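You operate a simulated robot arm through the tools that you are given. There is no shell and no other tool. Be economical: measure what you need, move in short steps, check, and stop when the job is done.

You run a simulated robot arm. Do the job below in one go: nothing can be reset, and whatever is moved stays where it is left.

Task
Raise bay C by two boards and keep the Film board on top.
Fine: from the rack the black board goes in, then the green mesh board; all other boards stay.

It is judged by the outcome, as a careful person would: the job done as asked, and still so three seconds after it is handed in. It fails if anything else is knocked over, pushed out of place, dropped, spilled or broken.

Robot
A 7-joint arm with a two-finger parallel gripper on a trunk, on a base that drives. Base frame: it is fixed to the floor where the robot stands at the start and does not move with it; the origin is under the middle of the robot, x ahead of it, y to its left, z up. Lengths are in mm, angles in degrees, forces in N, time in s.
With the tool pointing down near the work surface it reaches from about 100 to 580 mm from the robot's upright axis, wherever it stands. Its first joint turns from -166.0 to 166.0 degrees. Places, roughly: beige board [500, 1500, 500]; mesh board with a grey frame [500, 2000, 750]; mesh board with a purple frame [500, 2000, 250]; mesh board with a red frame [500, 2000, 500]; name board marked Foam [500, 2000, 500]; name board marked White paper [500, 1500, 500]; slot of bay B [500, 1500, 300]; slot of bay C [500, 200, 300]; teal board [500, 1500, 250]. Payload 1.57 kg.
Tool frame: the origin (TCP) lies between the finger pads and is the grasp point; the fingertips stand 30 mm ahead of it; z points along the fingers, y is the line along which they close. Largest opening 110 mm; finger width 24, thickness 12; the body of the gripper, 48 by 112 mm, starts 78 mm behind the TCP.
Orientation is told as [roll, pitch, yaw] about the base's x, y, z axes, in that order, counted from this pose: with the fingers straight down and closing along the base's y, the tool's x points along the base's -x, its y along +y and its z along -z.

Tools
- The arm moves only by the tool apply_moves. Its argument "deltas" is a list that holds one entry, the list of rows, each a list of 7 numbers: the shift along the tool's x, y, z in mm, then the turn, a rotation vector about the tool's x, y, z in degrees, then the opening in per cent of the stroke, from 0 (shut) to 100 (fully open). In form: [[[dx, dy, dz, rx, ry, rz, grip], ...]]. A call has 1 to 10 rows; each row shifts and turns the commanded pose from where the row before left it, along the tool's axes as they then stand. Each row takes 0.2 s and may step no farther than 50 mm and 8.6 degrees from the row before; otherwise, or with a gripper value out of range, the whole call is refused. A pose out of reach is approached as far as the arm can. The call stops where the force on the tool passes 40 N (or 10 N more than at its start, if that is more) or the arm is blocked; 0.2 s more then pass. The fingers move at their own pace (about 45 mm/s each) and stop on an object; they squeeze with about 34 N. The grip force told is the motor's: it shows also when the fingers shut on nothing. Time passes only in rows, and 0.2 s behind the last, so rows that do not move let the fingers close. The reply holds the time, the measured pose of the TCP, the force on the tool along the base axes, the opening and the grip force, in the units named above and with some noise, with the torque about the TCP (base axes, N m) and any sound that the robot's microphone picked up.
- Cameras (640 x 400 px; columns grow to the right, rows downward): "scene" is now at [26.4, 143.8, 1527.2]; the picture's right is [-0.08, -1.00, 0.00], its down [-0.72, 0.06, -0.69] and it looks along [0.69, -0.06, -0.72] (base axes); focal length 229 px, centre (320, 200). "wrist" rides on the gripper at [70, 16, -141] in the tool frame; the picture's right is [-0.23, 0.97, 0.00], its down [-0.86, -0.20, -0.48] and it looks along [-0.47, -0.11, 0.88] (tool axes); focal length 222 px, centre (320, 200). There is no depth. A picture from a camera that has moved, and an enlarged one, comes with that camera's place and axes in the base frame and with its lens. The place of the scene camera against the robot may be out by one fixed shift of up to 25 mm in any direction.
- grab_frame(camera): a new picture of that camera. The clock stands still meanwhile.
- lift_body(by): slides the trunk up (or, below 0, down) by that many mm; the arm and the scene camera ride with it, the base frame stays. It gives what a move gives, with no picture.
- drive_base(legs): drives the robot by 1 to 6 legs, each [ahead, turn to the left] in mm and degrees, along the robot's own axes; the way and the turn of a leg run together, so that a leg with both is an arc; at most 1500 mm and 180 degrees a leg. The arm and the cameras ride along, it lands a little off, and it stops where it bumps. It gives what a move gives.
- head_to(pan, tilt): turns the head with the scene camera to pan (to the left, within 155 degrees either way) and tilt (down, from -29 to 69), counted from straight ahead of the robot. It gives what a move gives.
- inspect(camera, box): a new picture of the part [left, top, right, bottom] of that camera's present view, enlarged. The clock stands still meanwhile.
- hand_in(): hands the job in; it is judged then, once.

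Work in short steps. Places have to be worked out from the pictures, the camera data and where the tool is seen: move nearer, look again, correct. Check each grasp and each placing, and mend what went wrong. You have 120 turns and 90 pictures in all, those below and enlarged ones among them. Open the gripper and draw the arm clear of the work before you hand the job in, unless the task says otherwise; then end with one line.

The tools are called as name(argument=value, ...) on one line, values as JSON. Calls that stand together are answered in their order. apply_moves: Moves the arm, as the interface text tells. Its arguments: {"type":"object","properties":{"deltas":{"type":"array","items":{"type":"array","items":{"type":"array","items":{"type":"number"}}}}},"required":["deltas"]} The other tools are called the same way: lift_body (by) slides the trunk up or down; drive_base (legs) drives the base; head_to (pan, tilt) turns the head that bears the scene camera; grab_frame (camera) takes a picture; inspect (camera, box) takes an enlarged picture of a part of a camera's view; hand_in () hands the job in.

At the start:

```text
time: 0.0
ee_pos: [377.5, 298.7, 1211.2]
tool_rot: [0.0, -0.1, 0.0]
wrist_force: [-0.5, -1.1, -0.3]
torque: [-0.03, 0.0, 0.02]
opening: 110.3
finger_force: 0.0
trunk travel left (down, up): [-450.0, 140.0]
robot x, y, heading: [-1.9, 0.4, 0.0]
head pan, tilt: [-4.8, 46.3]
```

scene: 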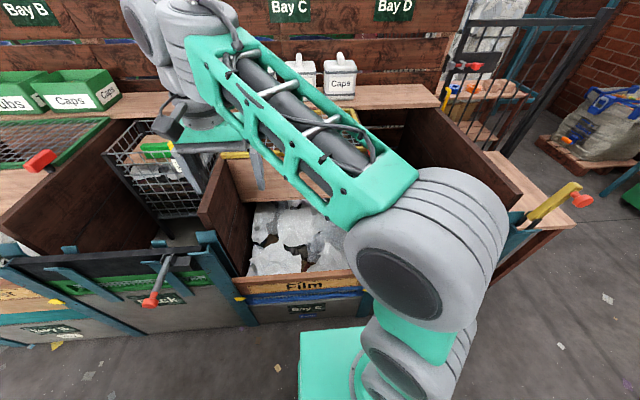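
wrist: 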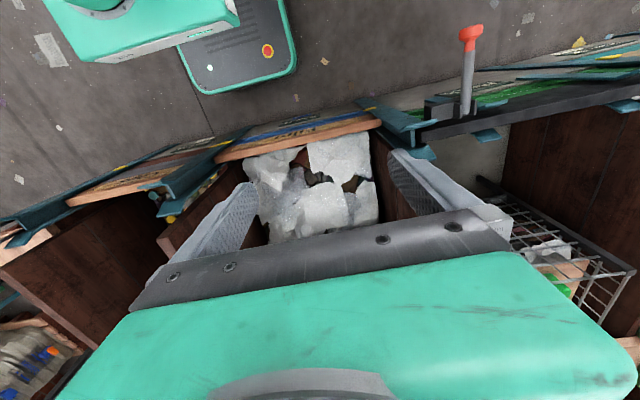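

I'll look around first: straight at bay C and to the left, where the rack should be.

head_to(pan=60, tilt=35)

grab_frame(camera="scene")

inspect(camera="wrist", box=[120, 70, 480, 260])

```text
time: 1.4
ee_pos: [377.8, 300.5, 1211.4]
tool_rot: [0.0, 0.0, 0.0]
wrist_force: [-0.1, -0.4, 0.3]
torque: [-0.03, 0.01, 0.01]
opening: 110.0
finger_force: 0.0
trunk travel left (down, up): [-450.0, 140.0]
robot x, y, heading: [2.9, -2.0, 0.1]
head pan, tilt: [60.0, 35.0]
```

```text
87 pictures are left
camera scene: at [-9.5, 226.8, 1543.8], right [0.87, -0.5, 0.0], down [-0.29, -0.5, -0.82], along [0.41, 0.71, -0.57], focal length 229 px, centre (320, 200)
```

scene: 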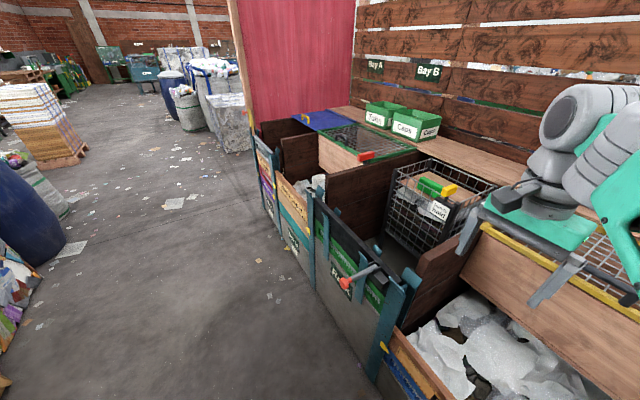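

```text
1.78 times, centred on (300, 165) of wrist
camera zoom: at [308.6, 315.5, 1353.1], right [0.23, 0.97, 0.0], down [0.86, -0.2, 0.48], along [0.47, -0.11, -0.88], focal length 395 px, centre (356, 262)
```

zoom: 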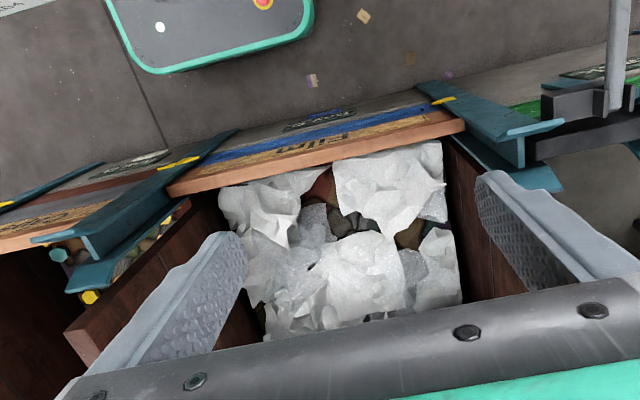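

The rack isn't obvious yet. I'll look enlarged at the left bays, and then turn to the right.

inspect(camera="scene", box=[230, 80, 480, 236])

head_to(pan=-60, tilt=35)

grab_frame(camera="scene")

head_to(pan=-140, tilt=35)

grab_frame(camera="scene")

head_to(pan=140, tilt=35)

grab_frame(camera="scene")

```text
2.56 times, centred on (355, 158) of scene
camera zoom: at [-9.5, 226.8, 1543.8], right [0.87, -0.5, 0.0], down [-0.29, -0.5, -0.82], along [0.41, 0.71, -0.57], focal length 587 px, centre (230, 308)
```

zoom: 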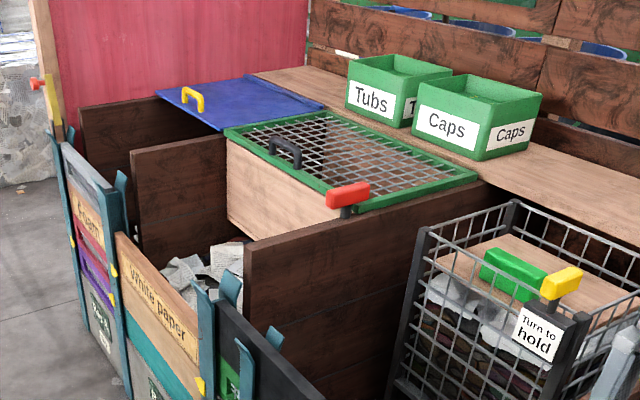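

```text
time: 3.4
ee_pos: [377.9, 299.9, 1210.9]
tool_rot: [0.0, 0.0, 0.0]
wrist_force: [-0.6, -0.5, -0.2]
torque: [-0.02, 0.01, 0.0]
opening: 109.8
finger_force: 0.2
trunk travel left (down, up): [-450.0, 140.0]
robot x, y, heading: [0.3, 0.3, -0.1]
head pan, tilt: [-60.0, 35.0]
```

```text
84 pictures are left
camera scene: at [-9.5, 74.3, 1543.8], right [-0.87, -0.5, 0.0], down [-0.29, 0.5, -0.82], along [0.41, -0.71, -0.57], focal length 229 px, centre (320, 200)
```

scene: 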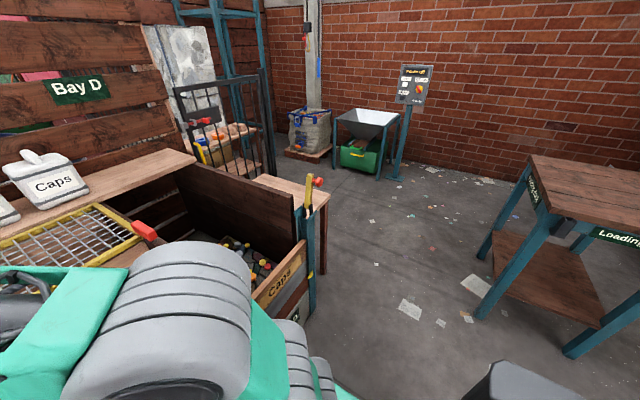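

```text
time: 4.9
ee_pos: [377.9, 300.1, 1212.3]
tool_rot: [-0.1, 0.1, 0.0]
wrist_force: [0.0, 0.1, 0.8]
torque: [0.03, -0.01, -0.01]
opening: 110.0
finger_force: 0.0
trunk travel left (down, up): [-450.0, 140.0]
robot x, y, heading: [-0.3, 1.2, 0.0]
head pan, tilt: [-140.0, 35.0]
```

```text
83 pictures are left
camera scene: at [-121.0, 93.9, 1543.8], right [-0.64, 0.77, 0.0], down [0.44, 0.37, -0.82], along [-0.63, -0.53, -0.57], focal length 229 px, centre (320, 200)
```

scene: 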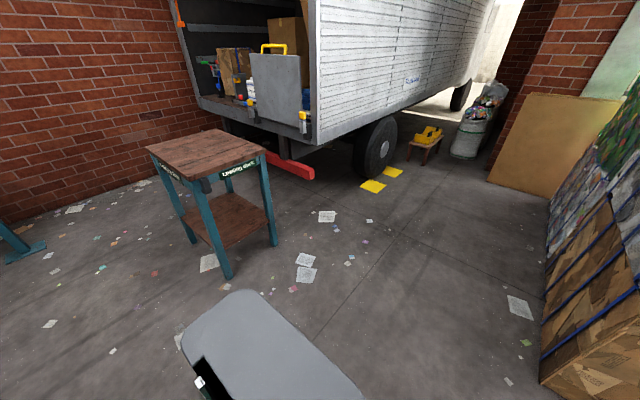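

```text
time: 8.7
ee_pos: [377.0, 299.8, 1210.4]
tool_rot: [0.0, 0.0, 0.1]
wrist_force: [0.1, 0.7, -0.8]
torque: [-0.01, 0.03, 0.0]
opening: 110.0
finger_force: 0.0
trunk travel left (down, up): [-450.0, 140.0]
robot x, y, heading: [0.3, -0.0, -0.0]
head pan, tilt: [140.0, 35.0]
```

```text
82 pictures are left
camera scene: at [-121.0, 207.2, 1543.8], right [0.64, 0.77, 0.0], down [0.44, -0.37, -0.82], along [-0.63, 0.53, -0.57], focal length 229 px, centre (320, 200)
```

scene: 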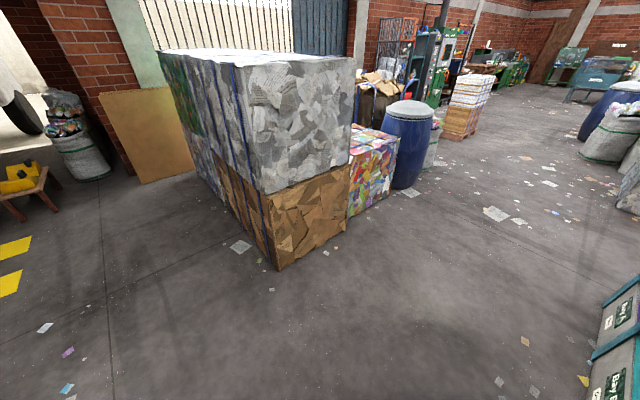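

A structure holding a black and a green board stands just left of bay C; I'll look at it closely.

head_to(pan=40, tilt=55)

grab_frame(camera="scene")

inspect(camera="scene", box=[100, 200, 420, 400])

```text
time: 10.5
ee_pos: [377.3, 300.6, 1211.4]
tool_rot: [0.0, 0.0, -0.1]
wrist_force: [-1.0, 0.5, 0.6]
torque: [-0.04, -0.02, 0.0]
opening: 110.0
finger_force: 0.1
trunk travel left (down, up): [-450.0, 140.0]
robot x, y, heading: [-0.7, 0.7, 0.1]
head pan, tilt: [40.0, 55.0]
```

```text
81 pictures are left
camera scene: at [1.6, 196.9, 1515.6], right [0.64, -0.77, 0.0], down [-0.63, -0.53, -0.57], along [0.44, 0.37, -0.82], focal length 229 px, centre (320, 200)
```

scene: 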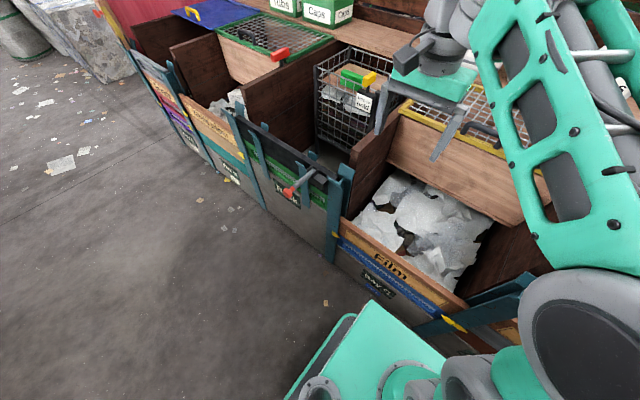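

```text
2.00 times, centred on (260, 300) of scene
camera zoom: at [1.6, 196.9, 1515.6], right [0.64, -0.77, 0.0], down [-0.63, -0.53, -0.57], along [0.44, 0.37, -0.82], focal length 459 px, centre (440, 0)
```

zoom: 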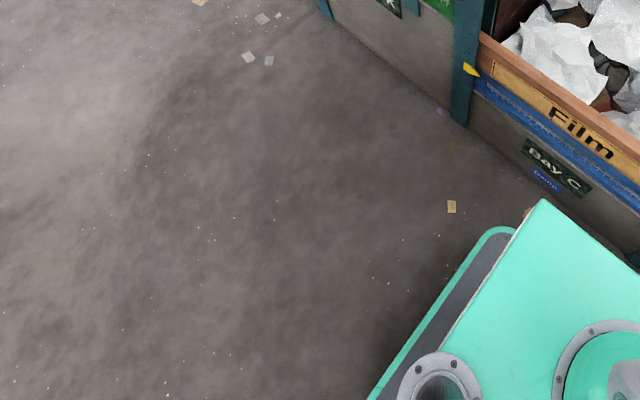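

inspect(camera="scene", box=[220, 90, 380, 190])

inspect(camera="scene", box=[300, 180, 500, 305])

```text
4.00 times, centred on (300, 140) of scene
camera zoom: at [1.6, 196.9, 1515.6], right [0.64, -0.77, 0.0], down [-0.63, -0.53, -0.57], along [0.44, 0.37, -0.82], focal length 918 px, centre (400, 440)
```

zoom: 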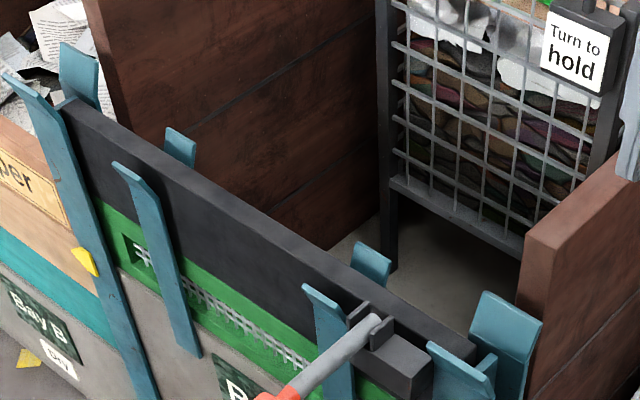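

```text
3.20 times, centred on (400, 242) of scene
camera zoom: at [1.6, 196.9, 1515.6], right [0.64, -0.77, 0.0], down [-0.63, -0.53, -0.57], along [0.44, 0.37, -0.82], focal length 734 px, centre (64, 64)
```

zoom: 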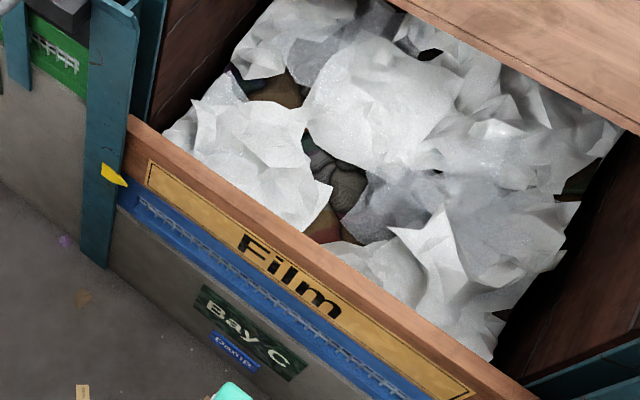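

The rack holds black on green behind a red-handled clamp. I'll look at the cage with "Turn to hold" and the clamp in more detail before touching anything.

inspect(camera="scene", box=[300, 40, 420, 115])

inspect(camera="scene", box=[260, 150, 360, 212])

inspect(camera="wrist", box=[380, 20, 640, 180])

```text
5.33 times, centred on (360, 78) of scene
camera zoom: at [1.6, 196.9, 1515.6], right [0.64, -0.77, 0.0], down [-0.63, -0.53, -0.57], along [0.44, 0.37, -0.82], focal length 1223 px, centre (107, 853)
```

zoom: 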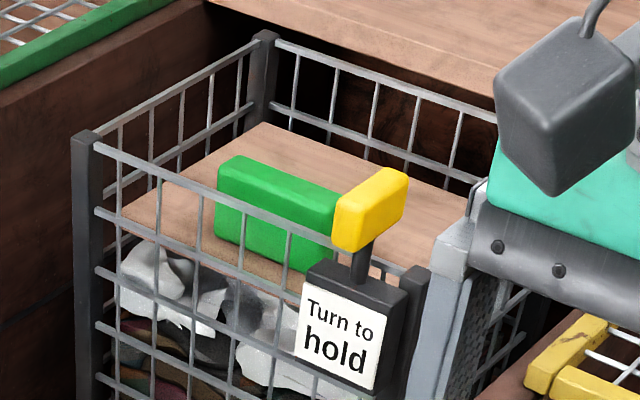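

```text
6.40 times, centred on (310, 181) of scene
camera zoom: at [1.6, 196.9, 1515.6], right [0.64, -0.77, 0.0], down [-0.63, -0.53, -0.57], along [0.44, 0.37, -0.82], focal length 1468 px, centre (384, 322)
```

zoom: 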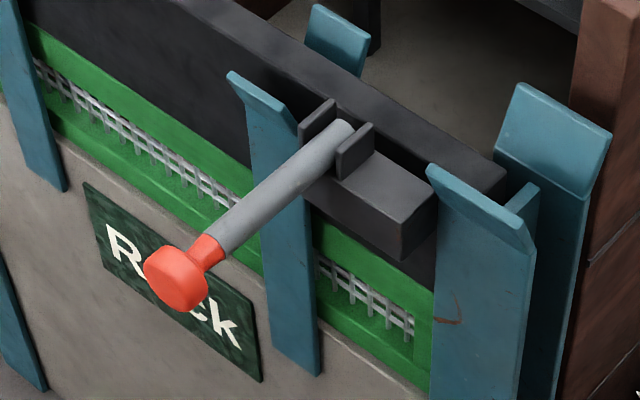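

```text
2.46 times, centred on (510, 100) of wrist
camera zoom: at [308.6, 315.5, 1353.1], right [0.23, 0.97, 0.0], down [0.86, -0.2, 0.48], along [0.47, -0.11, -0.88], focal length 547 px, centre (-148, 446)
```

zoom: 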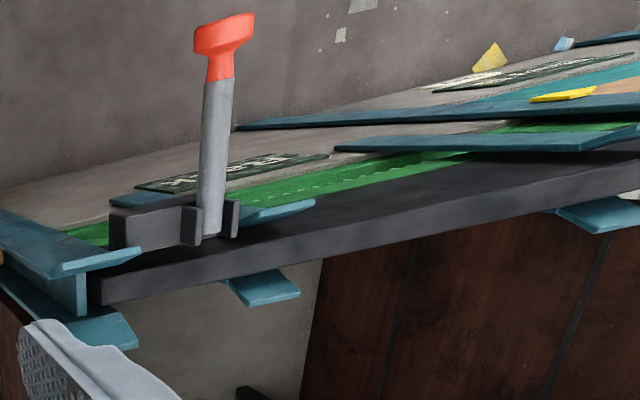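

The bracket with the red lever seems to sit on the black board itself. I'll lower the trunk part way and look again from nearer at bay C and the rack.

lift_body(by=-250)

head_to(pan=50, tilt=45)

grab_frame(camera="scene")

grab_frame(camera="wrist")

inspect(camera="scene", box=[280, 140, 440, 240])

```text
time: 13.1
ee_pos: [378.6, 299.1, 962.2]
tool_rot: [0.0, 0.0, 0.0]
wrist_force: [-0.7, 0.1, 0.1]
torque: [0.0, -0.01, 0.01]
opening: 110.0
finger_force: 0.2
trunk travel left (down, up): [-200.0, 390.0]
robot x, y, heading: [-1.8, -0.4, 0.1]
head pan, tilt: [40.0, 55.0]
```

```text
time: 13.8
ee_pos: [377.5, 300.5, 961.0]
tool_rot: [0.0, -0.1, 0.1]
wrist_force: [-0.2, 0.2, 0.9]
torque: [-0.01, 0.02, -0.04]
opening: 110.3
finger_force: 0.1
trunk travel left (down, up): [-200.0, 390.0]
robot x, y, heading: [0.4, 1.6, -0.1]
head pan, tilt: [50.0, 45.0]
```

```text
74 pictures are left
camera scene: at [-1.3, 212.8, 1278.9], right [0.77, -0.64, 0.0], down [-0.46, -0.54, -0.71], along [0.45, 0.54, -0.71], focal length 229 px, centre (320, 200)
```

scene: 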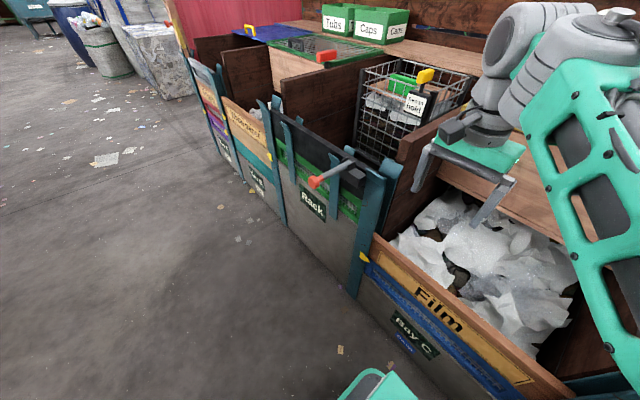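

```text
73 pictures are left
camera wrist: at [308.6, 315.5, 1103.1], right [0.23, 0.97, 0.0], down [0.86, -0.2, 0.48], along [0.47, -0.11, -0.88], focal length 222 px, centre (320, 200)
```

wrist: 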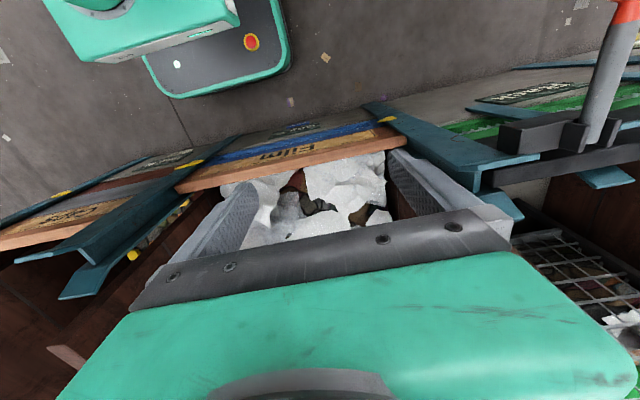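

```text
4.00 times, centred on (360, 190) of scene
camera zoom: at [-1.3, 212.8, 1278.9], right [0.77, -0.64, 0.0], down [-0.46, -0.54, -0.71], along [0.45, 0.54, -0.71], focal length 918 px, centre (160, 240)
```

zoom: 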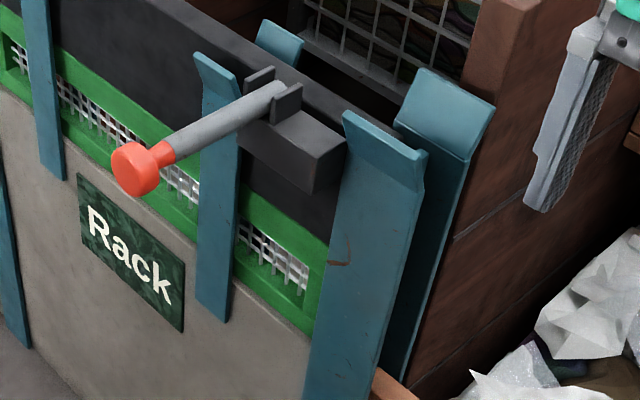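

The film board's top edge is near x≈490, z≈506, from y≈-165 to 470. I'll back off slightly and turn right 90° so that I can drive along the bays with the gripper closing across the boards.

drive_base(legs=[[-40, 0], [0, -90]])

head_to(pan=70, tilt=45)

grab_frame(camera="scene")

```text
time: 18.5
ee_pos: [256.8, -380.4, 961.8]
tool_rot: [-0.1, 0.0, -90.7]
wrist_force: [-0.5, -0.3, -0.2]
torque: [0.01, 0.0, 0.02]
opening: 110.1
finger_force: 0.1
trunk travel left (down, up): [-200.0, 390.0]
robot x, y, heading: [-40.6, -3.0, -90.9]
head pan, tilt: [50.0, 45.0]
```

```text
time: 19.4
ee_pos: [257.6, -381.4, 962.2]
tool_rot: [0.0, 0.0, -90.7]
wrist_force: [0.1, -0.3, 0.1]
torque: [0.04, 0.02, 0.0]
opening: 110.1
finger_force: 0.1
trunk travel left (down, up): [-200.0, 390.0]
robot x, y, heading: [-43.1, -0.1, -90.3]
head pan, tilt: [70.0, 45.0]
```

```text
71 pictures are left
camera scene: at [199.0, 25.2, 1279.0], right [-0.35, -0.94, 0.0], down [-0.66, 0.25, -0.71], along [0.66, -0.25, -0.71], focal length 229 px, centre (320, 200)
```

scene: 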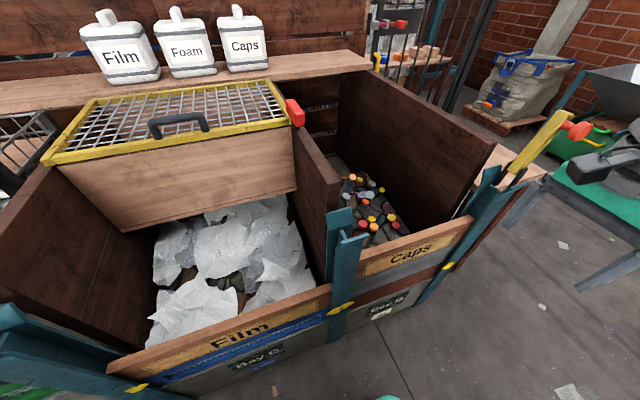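

Bay D's slot has free post height above its Caps board — a possible safe parking spot for the Film board. I'll inspect it.

inspect(camera="scene", box=[300, 100, 620, 300])

inspect(camera="scene", box=[0, 250, 240, 400])

inspect(camera="scene", box=[440, 90, 600, 190])

```text
2.00 times, centred on (460, 200) of scene
camera zoom: at [199.0, 25.2, 1279.0], right [-0.35, -0.94, 0.0], down [-0.66, 0.25, -0.71], along [0.66, -0.25, -0.71], focal length 459 px, centre (40, 200)
```

zoom: 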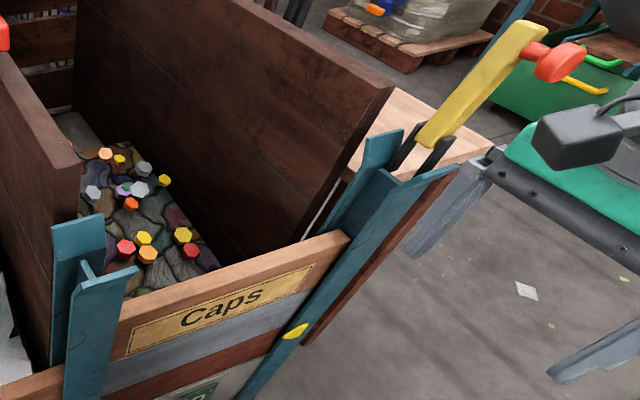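

```text
2.67 times, centred on (120, 325) of scene
camera zoom: at [199.0, 25.2, 1279.0], right [-0.35, -0.94, 0.0], down [-0.66, 0.25, -0.71], along [0.66, -0.25, -0.71], focal length 612 px, centre (853, -133)
```

zoom: 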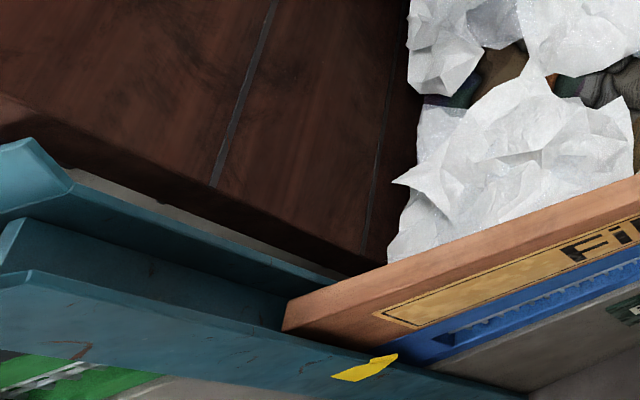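

```text
4.00 times, centred on (520, 140) of scene
camera zoom: at [199.0, 25.2, 1279.0], right [-0.35, -0.94, 0.0], down [-0.66, 0.25, -0.71], along [0.66, -0.25, -0.71], focal length 918 px, centre (-480, 440)
```

zoom: 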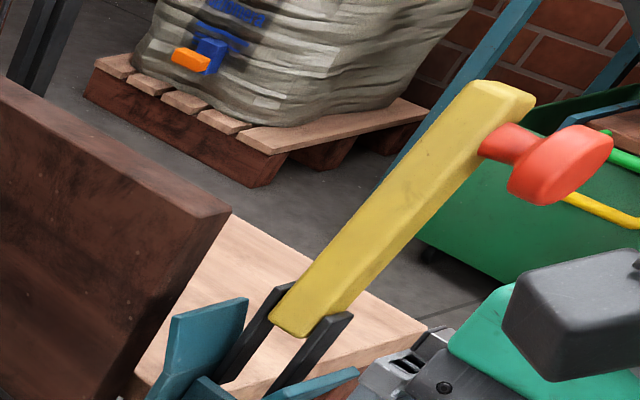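

D's slot is free above Caps, so I'll park Film there. Now I move the tool over bay C at height.

apply_moves(deltas=[[[45, 20, 0, 0, 0, 0, 100], [45, 20, 0, 0, 0, 0, 100], [45, 20, 0, 0, 0, 0, 100], [45, 20, 0, 0, 0, 0, 100], [45, 20, 0, 0, 0, 0, 100], [45, 20, 0, 0, 0, 0, 100], [45, 20, 0, 0, 0, 0, 100], [45, 20, 0, 0, 0, 0, 100], [45, 20, 0, 0, 0, 0, 100], [45, 20, 0, 0, 0, 0, 100]]])

apply_moves(deltas=[[[40, 16, 0, 0, 0, 0, 100], [40, 16, 0, 0, 0, 0, 100], [0, 0, 30, 0, 0, 0, 100], [0, 0, 40, 0, 0, 0, 100], [0, 0, 40, 0, 0, 0, 100], [0, 0, 40, 0, 0, 0, 100]]])

grab_frame(camera="wrist")

grab_frame(camera="scene")

```text
time: 21.6
ee_pos: [461.5, 69.8, 964.1]
tool_rot: [0.0, 0.0, -90.7]
wrist_force: [-0.4, -0.9, -0.5]
torque: [0.08, -0.02, 0.0]
opening: 109.9
finger_force: 0.0
trunk travel left (down, up): [-200.0, 390.0]
robot x, y, heading: [-39.6, 2.0, -90.6]
head pan, tilt: [70.0, 45.0]
```

```text
time: 23.1
ee_pos: [494.3, 88.6, 794.1]
tool_rot: [-0.5, -0.1, -96.4]
wrist_force: [-0.1, 0.4, -0.4]
torque: [0.0, -0.04, 0.01]
opening: 109.9
finger_force: 0.0
out of reach, approached as far as the arm can: row 2
trunk travel left (down, up): [-200.0, 390.0]
robot x, y, heading: [-38.4, 2.8, -90.7]
head pan, tilt: [70.0, 45.0]
stopped in row 6: the arm was blocked; the commanded pose is now the measured one
```

```text
67 pictures are left
camera wrist: at [520.8, 155.4, 934.6], right [0.94, -0.33, -0.01], down [-0.29, -0.83, 0.48], along [-0.17, -0.45, -0.88], focal length 222 px, centre (320, 200)
```

wrist: 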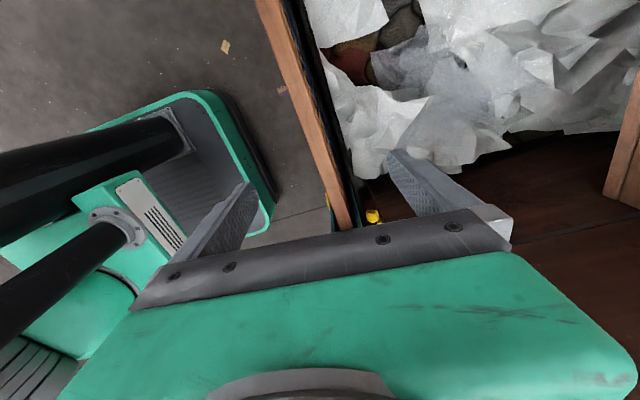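

```text
66 pictures are left
camera scene: at [199.1, 25.3, 1278.9], right [-0.35, -0.94, 0.0], down [-0.66, 0.25, -0.71], along [0.66, -0.25, -0.71], focal length 229 px, centre (320, 200)
```

scene: 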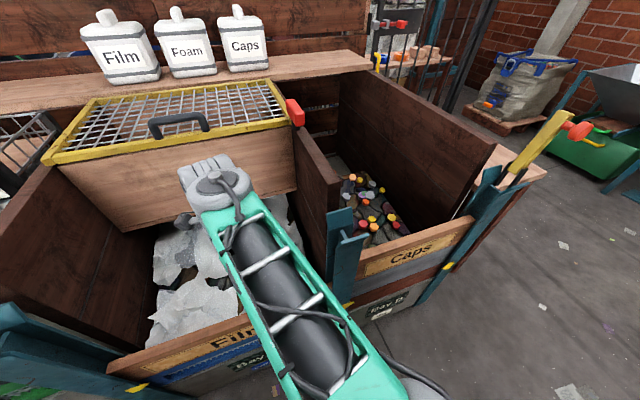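

The arm stalled at z 794; I'll lower the trunk instead (fingertips end around 565, still above the board) and then see how the arm moves.

lift_body(by=-150)

apply_moves(deltas=[[[0, 0, 0, 0, 0, 5.7, 100]]])

apply_moves(deltas=[[[20, 0, 0, 0, 0, 0, 100], [20, 0, 0, 0, 0, 0, 100]]])

```text
time: 24.9
ee_pos: [493.1, 88.9, 643.0]
tool_rot: [-0.5, -0.1, -96.3]
wrist_force: [0.4, 0.4, -0.6]
torque: [-0.01, -0.02, -0.01]
opening: 110.0
finger_force: 0.1
trunk travel left (down, up): [-50.0, 540.0]
robot x, y, heading: [-37.6, 2.0, -90.8]
head pan, tilt: [70.0, 45.0]
```

```text
time: 25.3
ee_pos: [495.0, 88.6, 643.5]
tool_rot: [-0.2, -0.1, -102.2]
wrist_force: [-0.1, -0.7, 0.4]
torque: [0.03, 0.0, -0.01]
opening: 109.8
finger_force: 0.0
trunk travel left (down, up): [-50.0, 540.0]
robot x, y, heading: [-39.6, -3.3, -90.8]
head pan, tilt: [70.0, 45.0]
```

```text
time: 26.1
ee_pos: [516.7, 95.3, 667.2]
tool_rot: [1.9, 1.2, -105.5]
wrist_force: [-1.3, 0.4, -0.5]
torque: [0.0, 0.04, 0.0]
opening: 110.0
finger_force: 0.0
trunk travel left (down, up): [-50.0, 540.0]
robot x, y, heading: [-39.0, -1.3, -91.0]
head pan, tilt: [70.0, 45.0]
stopped in row 2: the arm was blocked; the commanded pose is now the measured one
```

Reach toward +y is limited with the target behind the shoulder line, so I'll raise, drive back (+y) by 250 mm and then reposition the arm with bay C slightly ahead.

lift_body(by=200)

apply_moves(deltas=[[[-30, -20, 0, 0, 0, -7.5, 100], [-20, 0, 0, -1, -1, -7, 100], [-20, 0, 0, 0, 0, 0, 100], [-20, 0, 0, 0, 0, 0, 100]]])

drive_base(legs=[[-250, 0]])

```text
time: 28.3
ee_pos: [515.5, 94.7, 868.4]
tool_rot: [1.9, 1.0, -105.5]
wrist_force: [-0.8, 0.5, -0.4]
torque: [-0.01, -0.01, 0.02]
opening: 110.0
finger_force: 0.0
trunk travel left (down, up): [-250.0, 340.0]
robot x, y, heading: [-38.8, -0.4, -90.6]
head pan, tilt: [70.0, 45.0]
```

```text
time: 29.3
ee_pos: [483.7, 10.4, 866.3]
tool_rot: [3.0, -0.4, -90.9]
wrist_force: [-0.7, 0.9, -0.9]
torque: [0.01, -0.03, -0.02]
opening: 109.9
finger_force: 0.0
trunk travel left (down, up): [-250.0, 340.0]
robot x, y, heading: [-39.8, 1.9, -90.8]
head pan, tilt: [70.0, 45.0]
```

```text
time: 31.1
ee_pos: [488.5, 258.0, 866.4]
tool_rot: [3.0, -0.3, -91.0]
wrist_force: [0.4, 0.0, 0.3]
torque: [0.02, 0.01, 0.0]
opening: 110.1
finger_force: 0.0
trunk travel left (down, up): [-250.0, 340.0]
robot x, y, heading: [-32.2, 251.1, -90.8]
head pan, tilt: [70.0, 45.0]
```

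apply_moves(deltas=[[[-36, 0, 0, 0, -3, -1, 100], [-36, 0, 0, 0, 0, 0, 100], [-36, 0, 0, 0, 0, 0, 100], [0, 0, 40, 0, 0, 0, 100], [0, 0, 40, 0, 0, 0, 100], [0, 0, 40, 0, 0, 0, 100], [0, 0, 40, 0, 0, 0, 100], [0, 0, 30, 0, 0, 0, 100]]])

grab_frame(camera="wrist")

grab_frame(camera="scene")

```text
time: 32.9
ee_pos: [497.6, 139.0, 684.0]
tool_rot: [3.0, -3.5, -90.3]
wrist_force: [-0.7, -0.5, 0.4]
torque: [-0.01, -0.01, 0.0]
opening: 110.1
finger_force: 0.1
trunk travel left (down, up): [-250.0, 340.0]
robot x, y, heading: [-36.2, 248.9, -91.2]
head pan, tilt: [70.0, 45.0]
```

```text
65 pictures are left
camera wrist: at [508.5, 216.9, 821.6], right [0.97, -0.23, 0.06], down [-0.23, -0.82, 0.52], along [-0.07, -0.52, -0.85], focal length 222 px, centre (320, 200)
```

wrist: 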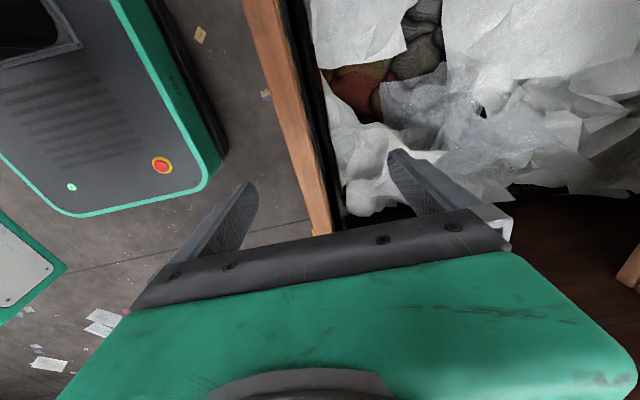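

```text
64 pictures are left
camera scene: at [202.6, 273.2, 1329.0], right [-0.36, -0.93, 0.0], down [-0.66, 0.25, -0.71], along [0.66, -0.25, -0.71], focal length 229 px, centre (320, 200)
```

scene: 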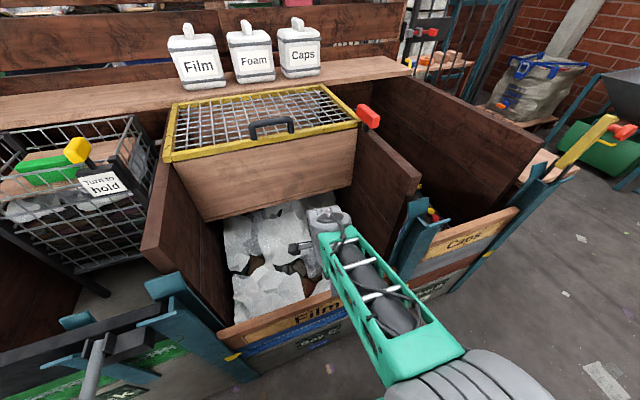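

Board top near x≈473, centre y≈175. I'll level the tool, centre it over the board, and check again after lowering a bit.

apply_moves(deltas=[[[18, -12, 0, 3, 3.5, 0, 100], [18, -12, 0, 0, 0, 0, 100], [0, 0, 0, 0, 0, 0, 100]]])

lift_body(by=-100)

grab_frame(camera="wrist")

```text
time: 33.7
ee_pos: [473.1, 175.5, 679.6]
tool_rot: [0.0, 0.0, -90.2]
wrist_force: [-0.1, -0.2, -0.1]
torque: [0.01, 0.0, 0.02]
opening: 110.0
finger_force: 0.0
trunk travel left (down, up): [-250.0, 340.0]
robot x, y, heading: [-31.3, 250.0, -90.9]
head pan, tilt: [70.0, 45.0]
```

```text
time: 35.0
ee_pos: [473.6, 175.2, 581.1]
tool_rot: [-0.1, 0.1, -90.2]
wrist_force: [0.0, 0.8, 0.6]
torque: [-0.02, 0.0, 0.01]
opening: 109.9
finger_force: 0.1
trunk travel left (down, up): [-150.0, 440.0]
robot x, y, heading: [-33.2, 251.9, -90.9]
head pan, tilt: [70.0, 45.0]
```

```text
63 pictures are left
camera wrist: at [490.5, 244.1, 722.7], right [0.97, -0.23, 0.0], down [-0.2, -0.85, 0.48], along [-0.11, -0.47, -0.88], focal length 222 px, centre (320, 200)
```

wrist: 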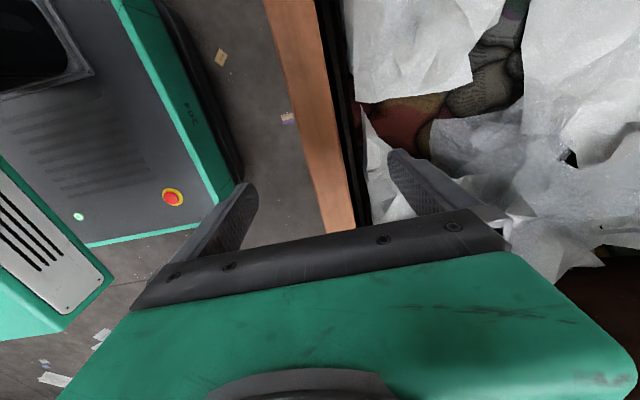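

The board sits between the fingers, centre x≈478. Shift 5 mm and lower to grasp height.

apply_moves(deltas=[[[0, 5, 0, 0, 0, 0, 100]]])

lift_body(by=-60)

grab_frame(camera="wrist")

grab_frame(camera="scene")

```text
time: 35.4
ee_pos: [479.0, 174.7, 581.4]
tool_rot: [0.0, 0.0, -90.2]
wrist_force: [-0.4, -0.3, 0.1]
torque: [-0.03, 0.01, 0.03]
opening: 110.0
finger_force: 0.1
trunk travel left (down, up): [-150.0, 440.0]
robot x, y, heading: [-31.7, 247.4, -90.9]
head pan, tilt: [70.0, 45.0]
```

```text
time: 36.4
ee_pos: [477.5, 175.7, 521.5]
tool_rot: [0.0, 0.0, -90.1]
wrist_force: [-0.1, -1.2, -0.1]
torque: [0.01, 0.0, 0.01]
opening: 109.9
finger_force: 0.1
trunk travel left (down, up): [-90.0, 500.0]
robot x, y, heading: [-36.4, 249.9, -91.1]
head pan, tilt: [70.0, 45.0]
```

```text
62 pictures are left
camera wrist: at [495.4, 244.5, 662.5], right [0.97, -0.23, 0.0], down [-0.2, -0.85, 0.48], along [-0.11, -0.47, -0.88], focal length 222 px, centre (320, 200)
```

wrist: 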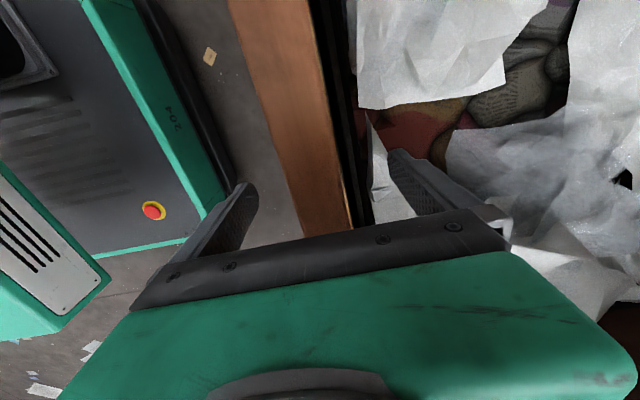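

```text
61 pictures are left
camera scene: at [202.7, 273.2, 1168.9], right [-0.36, -0.93, 0.0], down [-0.66, 0.25, -0.71], along [0.66, -0.25, -0.71], focal length 229 px, centre (320, 200)
```

scene: 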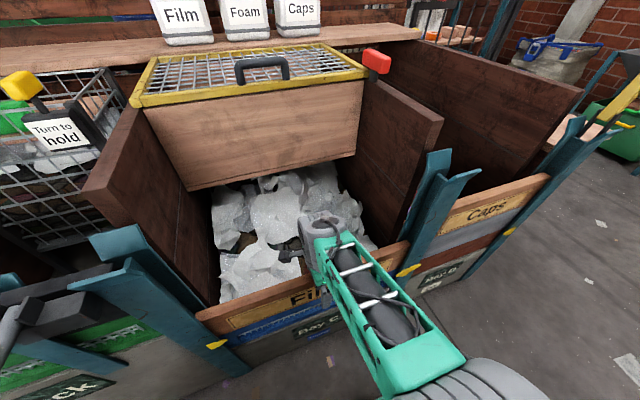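

lift_body(by=-45)

grab_frame(camera="wrist")

```text
time: 37.3
ee_pos: [479.3, 175.8, 481.1]
tool_rot: [0.6, 0.0, -90.2]
wrist_force: [-4.3, 0.3, 36.8]
torque: [0.04, 0.09, 0.01]
opening: 110.0
finger_force: 0.1
trunk travel left (down, up): [-45.0, 545.0]
robot x, y, heading: [-31.9, 247.4, -90.8]
head pan, tilt: [70.0, 45.0]
```

```text
60 pictures are left
camera wrist: at [495.5, 244.5, 623.4], right [0.97, -0.23, 0.01], down [-0.21, -0.85, 0.48], along [-0.1, -0.47, -0.88], focal length 222 px, centre (320, 200)
```

wrist: 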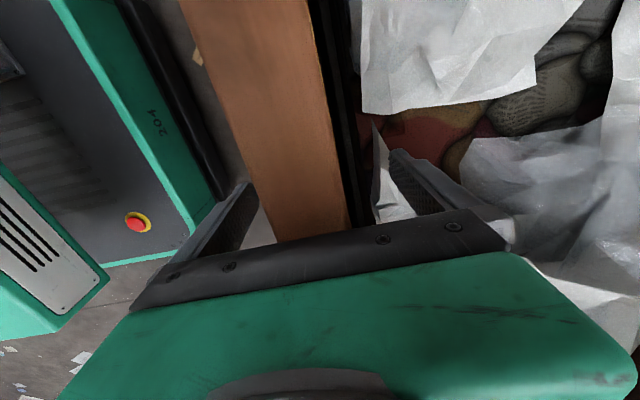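

Contact is centred with no torque: the palm rests on the board top, so the board's top is at z≈558. I'll raise 35 mm and close the gripper.

lift_body(by=35)

apply_moves(deltas=[[[0, 4, 0, 0, 0, 0, 40], [0, 0, 0, 0, 0, 0, 10], [0, 0, 0, 0, 0, 0, 0], [0, 0, 0, 0, 0, 0, 0], [0, 0, 0, 0, 0, 0, 0], [0, 0, 0, 0, 0, 0, 0]]])

```text
time: 38.1
ee_pos: [476.5, 174.9, 510.5]
tool_rot: [-0.2, 0.0, -90.2]
wrist_force: [-0.4, -0.1, 0.2]
torque: [0.01, -0.03, 0.01]
opening: 109.7
finger_force: 0.0
trunk travel left (down, up): [-80.0, 510.0]
robot x, y, heading: [-30.9, 249.8, -91.0]
head pan, tilt: [70.0, 45.0]
```

```text
time: 39.5
ee_pos: [481.1, 176.7, 511.6]
tool_rot: [-0.1, -0.1, -90.2]
wrist_force: [-3.1, 1.1, 2.8]
torque: [0.14, 0.47, -0.26]
opening: 28.2
finger_force: 22.1
trunk travel left (down, up): [-80.0, 510.0]
robot x, y, heading: [-32.8, 244.5, -91.0]
head pan, tilt: [70.0, 45.0]
```

Gripped at 28 mm thickness. Lift 60 mm by the trunk and check.

lift_body(by=60)

grab_frame(camera="scene")

grab_frame(camera="wrist")

```text
time: 40.5
ee_pos: [481.7, 176.7, 569.9]
tool_rot: [-0.1, 0.0, -90.2]
wrist_force: [0.5, -0.5, -11.0]
torque: [-0.09, -0.01, -0.01]
opening: 28.0
finger_force: 34.3
trunk travel left (down, up): [-140.0, 450.0]
robot x, y, heading: [-36.5, 247.2, -91.0]
head pan, tilt: [70.0, 45.0]
```

```text
59 pictures are left
camera scene: at [203.4, 273.1, 1218.8], right [-0.36, -0.93, 0.0], down [-0.66, 0.25, -0.71], along [0.66, -0.25, -0.71], focal length 229 px, centre (320, 200)
```

scene: 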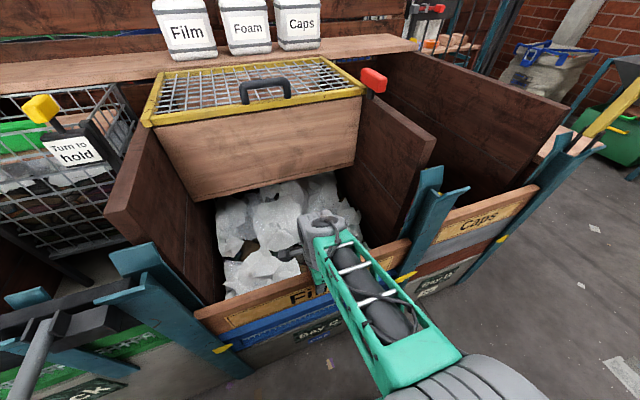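

```text
58 pictures are left
camera wrist: at [499.4, 244.7, 711.5], right [0.97, -0.23, 0.0], down [-0.2, -0.85, 0.48], along [-0.11, -0.47, -0.88], focal length 222 px, centre (320, 200)
```

wrist: 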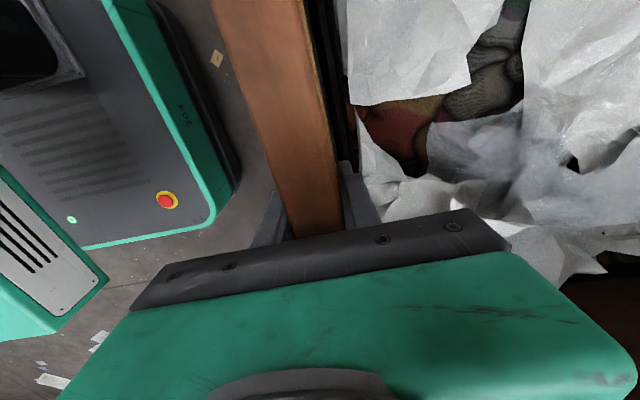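

The Film board is held well (11 N, nearly balanced). Bay D is too narrow for it (~425 mm), but bay B looks the same width as C (~600 mm) with free post height above White paper, so I'll park it there. First raise it fully clear of the posts.

lift_body(by=150)

lift_body(by=280)

head_to(pan=110, tilt=45)

grab_frame(camera="scene")

grab_frame(camera="wrist")

```text
time: 42.2
ee_pos: [482.3, 176.1, 720.4]
tool_rot: [0.0, 0.0, -90.3]
wrist_force: [0.3, 0.0, -11.2]
torque: [-0.07, 0.01, 0.02]
opening: 28.1
finger_force: 33.8
trunk travel left (down, up): [-290.0, 300.0]
robot x, y, heading: [-35.0, 248.0, -90.9]
head pan, tilt: [70.0, 45.0]
```

```text
time: 45.1
ee_pos: [483.3, 174.9, 1000.3]
tool_rot: [-0.2, 0.0, -90.2]
wrist_force: [0.6, 0.0, -9.6]
torque: [-0.04, 0.0, -0.04]
opening: 27.8
finger_force: 34.1
trunk travel left (down, up): [-570.0, 20.0]
robot x, y, heading: [-34.0, 248.2, -90.8]
head pan, tilt: [70.0, 45.0]
```

```text
time: 46.1
ee_pos: [483.3, 174.5, 1001.2]
tool_rot: [-0.2, 0.1, -90.2]
wrist_force: [0.8, 0.3, -11.1]
torque: [-0.06, -0.04, -0.01]
opening: 27.7
finger_force: 33.9
trunk travel left (down, up): [-570.0, 20.0]
robot x, y, heading: [-39.5, 248.2, -90.9]
head pan, tilt: [110.0, 45.0]
```

```text
57 pictures are left
camera scene: at [204.6, 328.6, 1648.8], right [0.33, -0.95, 0.0], down [-0.67, -0.23, -0.71], along [0.67, 0.23, -0.71], focal length 229 px, centre (320, 200)
```

scene: 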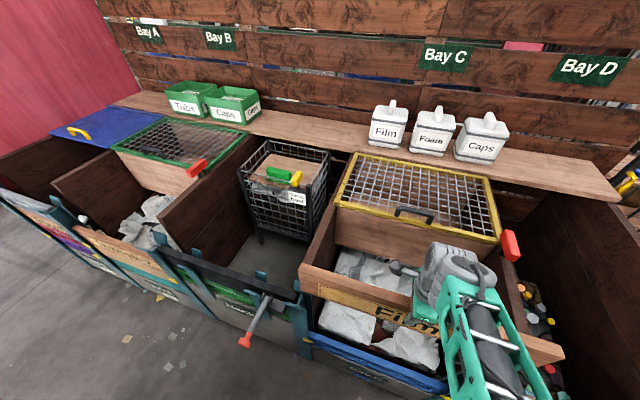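

```text
56 pictures are left
camera wrist: at [499.8, 244.6, 1141.8], right [0.97, -0.23, 0.0], down [-0.2, -0.85, 0.48], along [-0.11, -0.47, -0.88], focal length 222 px, centre (320, 200)
```

wrist: 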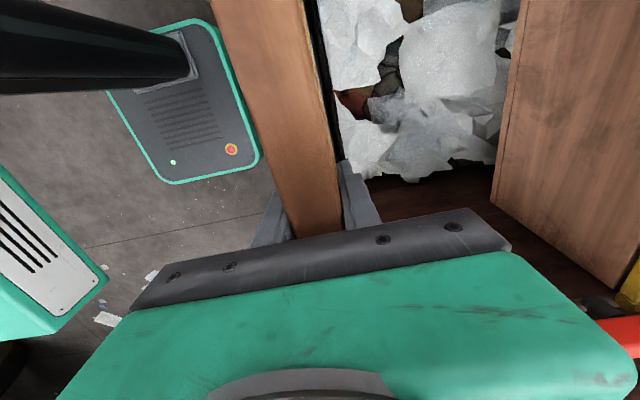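

inspect(camera="scene", box=[180, 220, 500, 400])

inspect(camera="scene", box=[0, 150, 260, 310])

```text
2.00 times, centred on (340, 310) of scene
camera zoom: at [204.6, 328.6, 1648.8], right [0.33, -0.95, 0.0], down [-0.67, -0.23, -0.71], along [0.67, 0.23, -0.71], focal length 459 px, centre (280, -20)
```

zoom: 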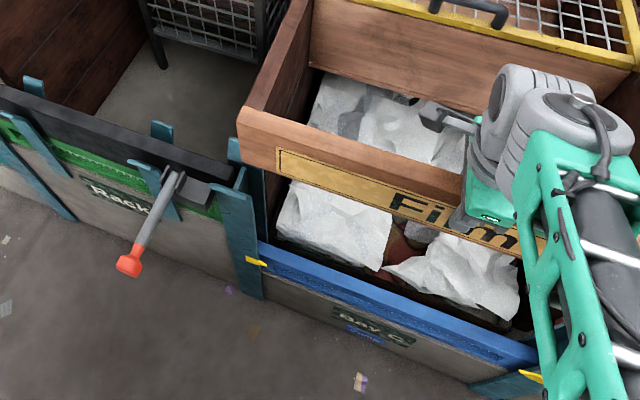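

```text
2.46 times, centred on (130, 230) of scene
camera zoom: at [204.6, 328.6, 1648.8], right [0.33, -0.95, 0.0], down [-0.67, -0.23, -0.71], along [0.67, 0.23, -0.71], focal length 565 px, centre (788, 126)
```

zoom: 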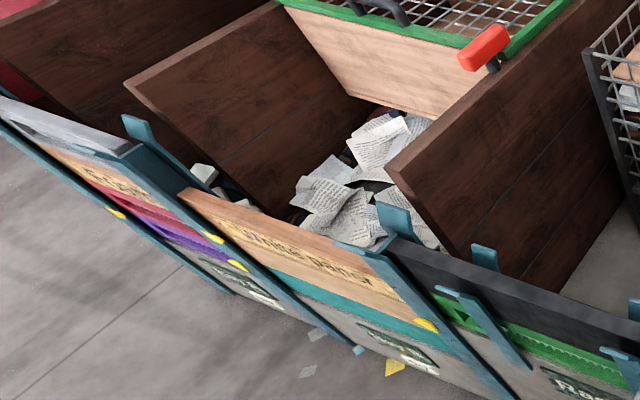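

Boards look ~145 mm tall, so I'll raise the arm a further 100 mm for clearance and then drive back along the bays to B.

apply_moves(deltas=[[[0, 0, -25, 0, 0, 0, 0], [0, 0, -25, 0, 0, 0, 0], [0, 0, -25, 0, 0, 0, 0], [0, 0, -25, 0, 0, 0, 0]]])

drive_base(legs=[[-640, 0.5]])

grab_frame(camera="wrist")

grab_frame(camera="scene")

```text
time: 47.1
ee_pos: [482.0, 176.2, 1102.2]
tool_rot: [-0.2, 0.1, -90.2]
wrist_force: [-0.1, -0.1, -11.3]
torque: [-0.08, -0.03, -0.02]
opening: 28.0
finger_force: 34.3
trunk travel left (down, up): [-570.0, 20.0]
robot x, y, heading: [-34.4, 250.2, -91.1]
head pan, tilt: [110.0, 45.0]
```

```text
time: 50.7
ee_pos: [491.5, 825.9, 1102.1]
tool_rot: [-0.1, 0.0, -89.9]
wrist_force: [0.5, 0.4, -11.0]
torque: [-0.04, 0.02, -0.01]
opening: 28.0
finger_force: 33.7
trunk travel left (down, up): [-570.0, 20.0]
robot x, y, heading: [-27.6, 895.7, -90.8]
head pan, tilt: [110.0, 45.0]
```

```text
53 pictures are left
camera wrist: at [508.8, 894.8, 1243.3], right [0.97, -0.22, 0.0], down [-0.2, -0.86, 0.48], along [-0.11, -0.47, -0.88], focal length 222 px, centre (320, 200)
```

wrist: 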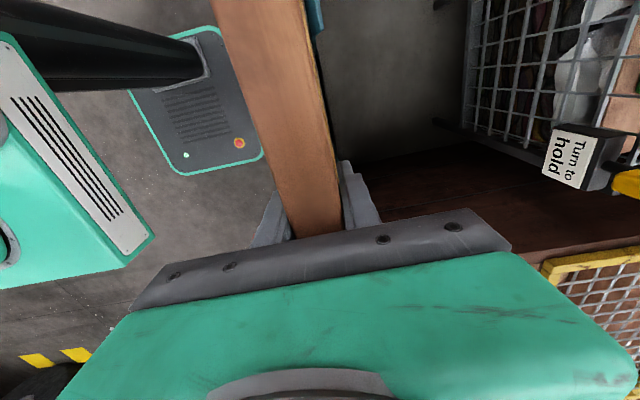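

```text
52 pictures are left
camera scene: at [212.7, 976.9, 1648.8], right [0.33, -0.94, 0.0], down [-0.67, -0.24, -0.71], along [0.67, 0.23, -0.71], focal length 229 px, centre (320, 200)
```

scene: 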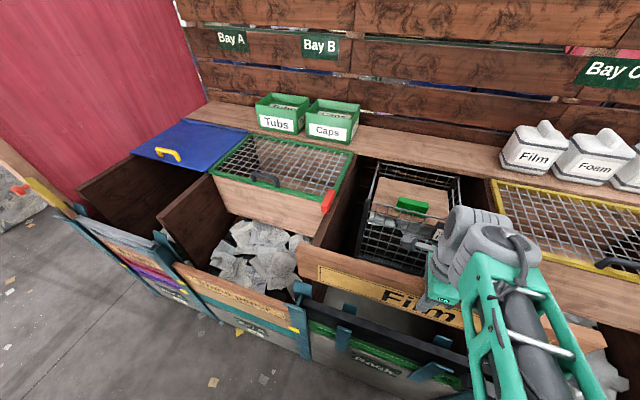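

inspect(camera="scene", box=[100, 180, 420, 380])

```text
2.00 times, centred on (260, 280) of scene
camera zoom: at [212.7, 976.9, 1648.8], right [0.33, -0.94, 0.0], down [-0.67, -0.24, -0.71], along [0.67, 0.23, -0.71], focal length 459 px, centre (440, 40)
```

zoom: 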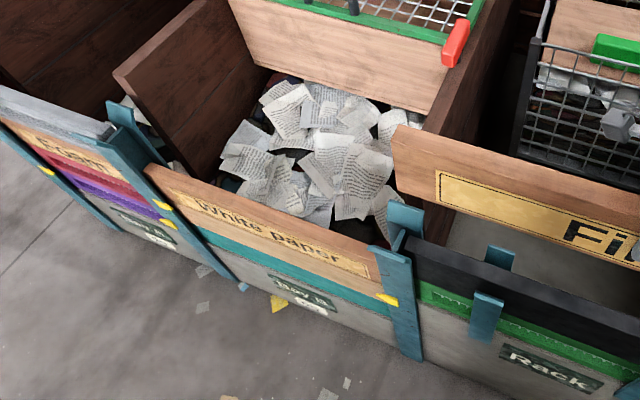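

Bay B's slot is about y 1172–1776 with board top at z≈680 and posts to ≈810: same width as C. Drive another 640 mm back.

drive_base(legs=[[-640, 0.3]])

head_to(pan=125, tilt=50)

grab_frame(camera="scene")

grab_frame(camera="wrist")

```text
time: 54.3
ee_pos: [492.9, 1479.2, 1102.2]
tool_rot: [0.0, 0.0, -88.9]
wrist_force: [0.5, 0.6, -10.7]
torque: [-0.08, -0.01, 0.01]
opening: 28.0
finger_force: 33.4
trunk travel left (down, up): [-570.0, 20.0]
robot x, y, heading: [-25.8, 1542.8, -89.4]
head pan, tilt: [110.0, 45.0]
```

```text
time: 55.1
ee_pos: [493.9, 1479.1, 1101.2]
tool_rot: [-0.2, 0.1, -88.8]
wrist_force: [-0.1, 0.5, -11.0]
torque: [-0.07, 0.01, 0.02]
opening: 27.9
finger_force: 33.9
trunk travel left (down, up): [-570.0, 20.0]
robot x, y, heading: [-28.0, 1540.7, -89.7]
head pan, tilt: [125.0, 50.0]
```

```text
50 pictures are left
camera scene: at [198.2, 1639.6, 1641.9], right [0.58, -0.81, 0.0], down [-0.62, -0.44, -0.64], along [0.52, 0.37, -0.77], focal length 229 px, centre (320, 200)
```

scene: 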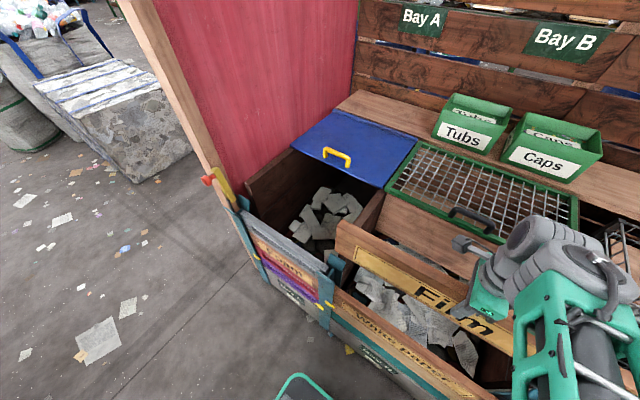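

```text
49 pictures are left
camera wrist: at [509.3, 1547.0, 1242.8], right [0.98, -0.21, 0.0], down [-0.18, -0.86, 0.48], along [-0.1, -0.47, -0.88], focal length 222 px, centre (320, 200)
```

wrist: 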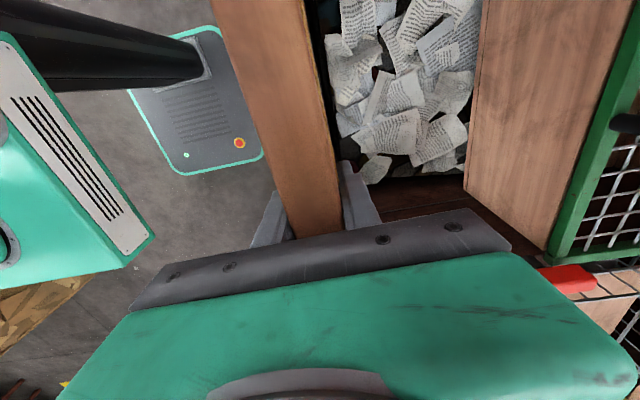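

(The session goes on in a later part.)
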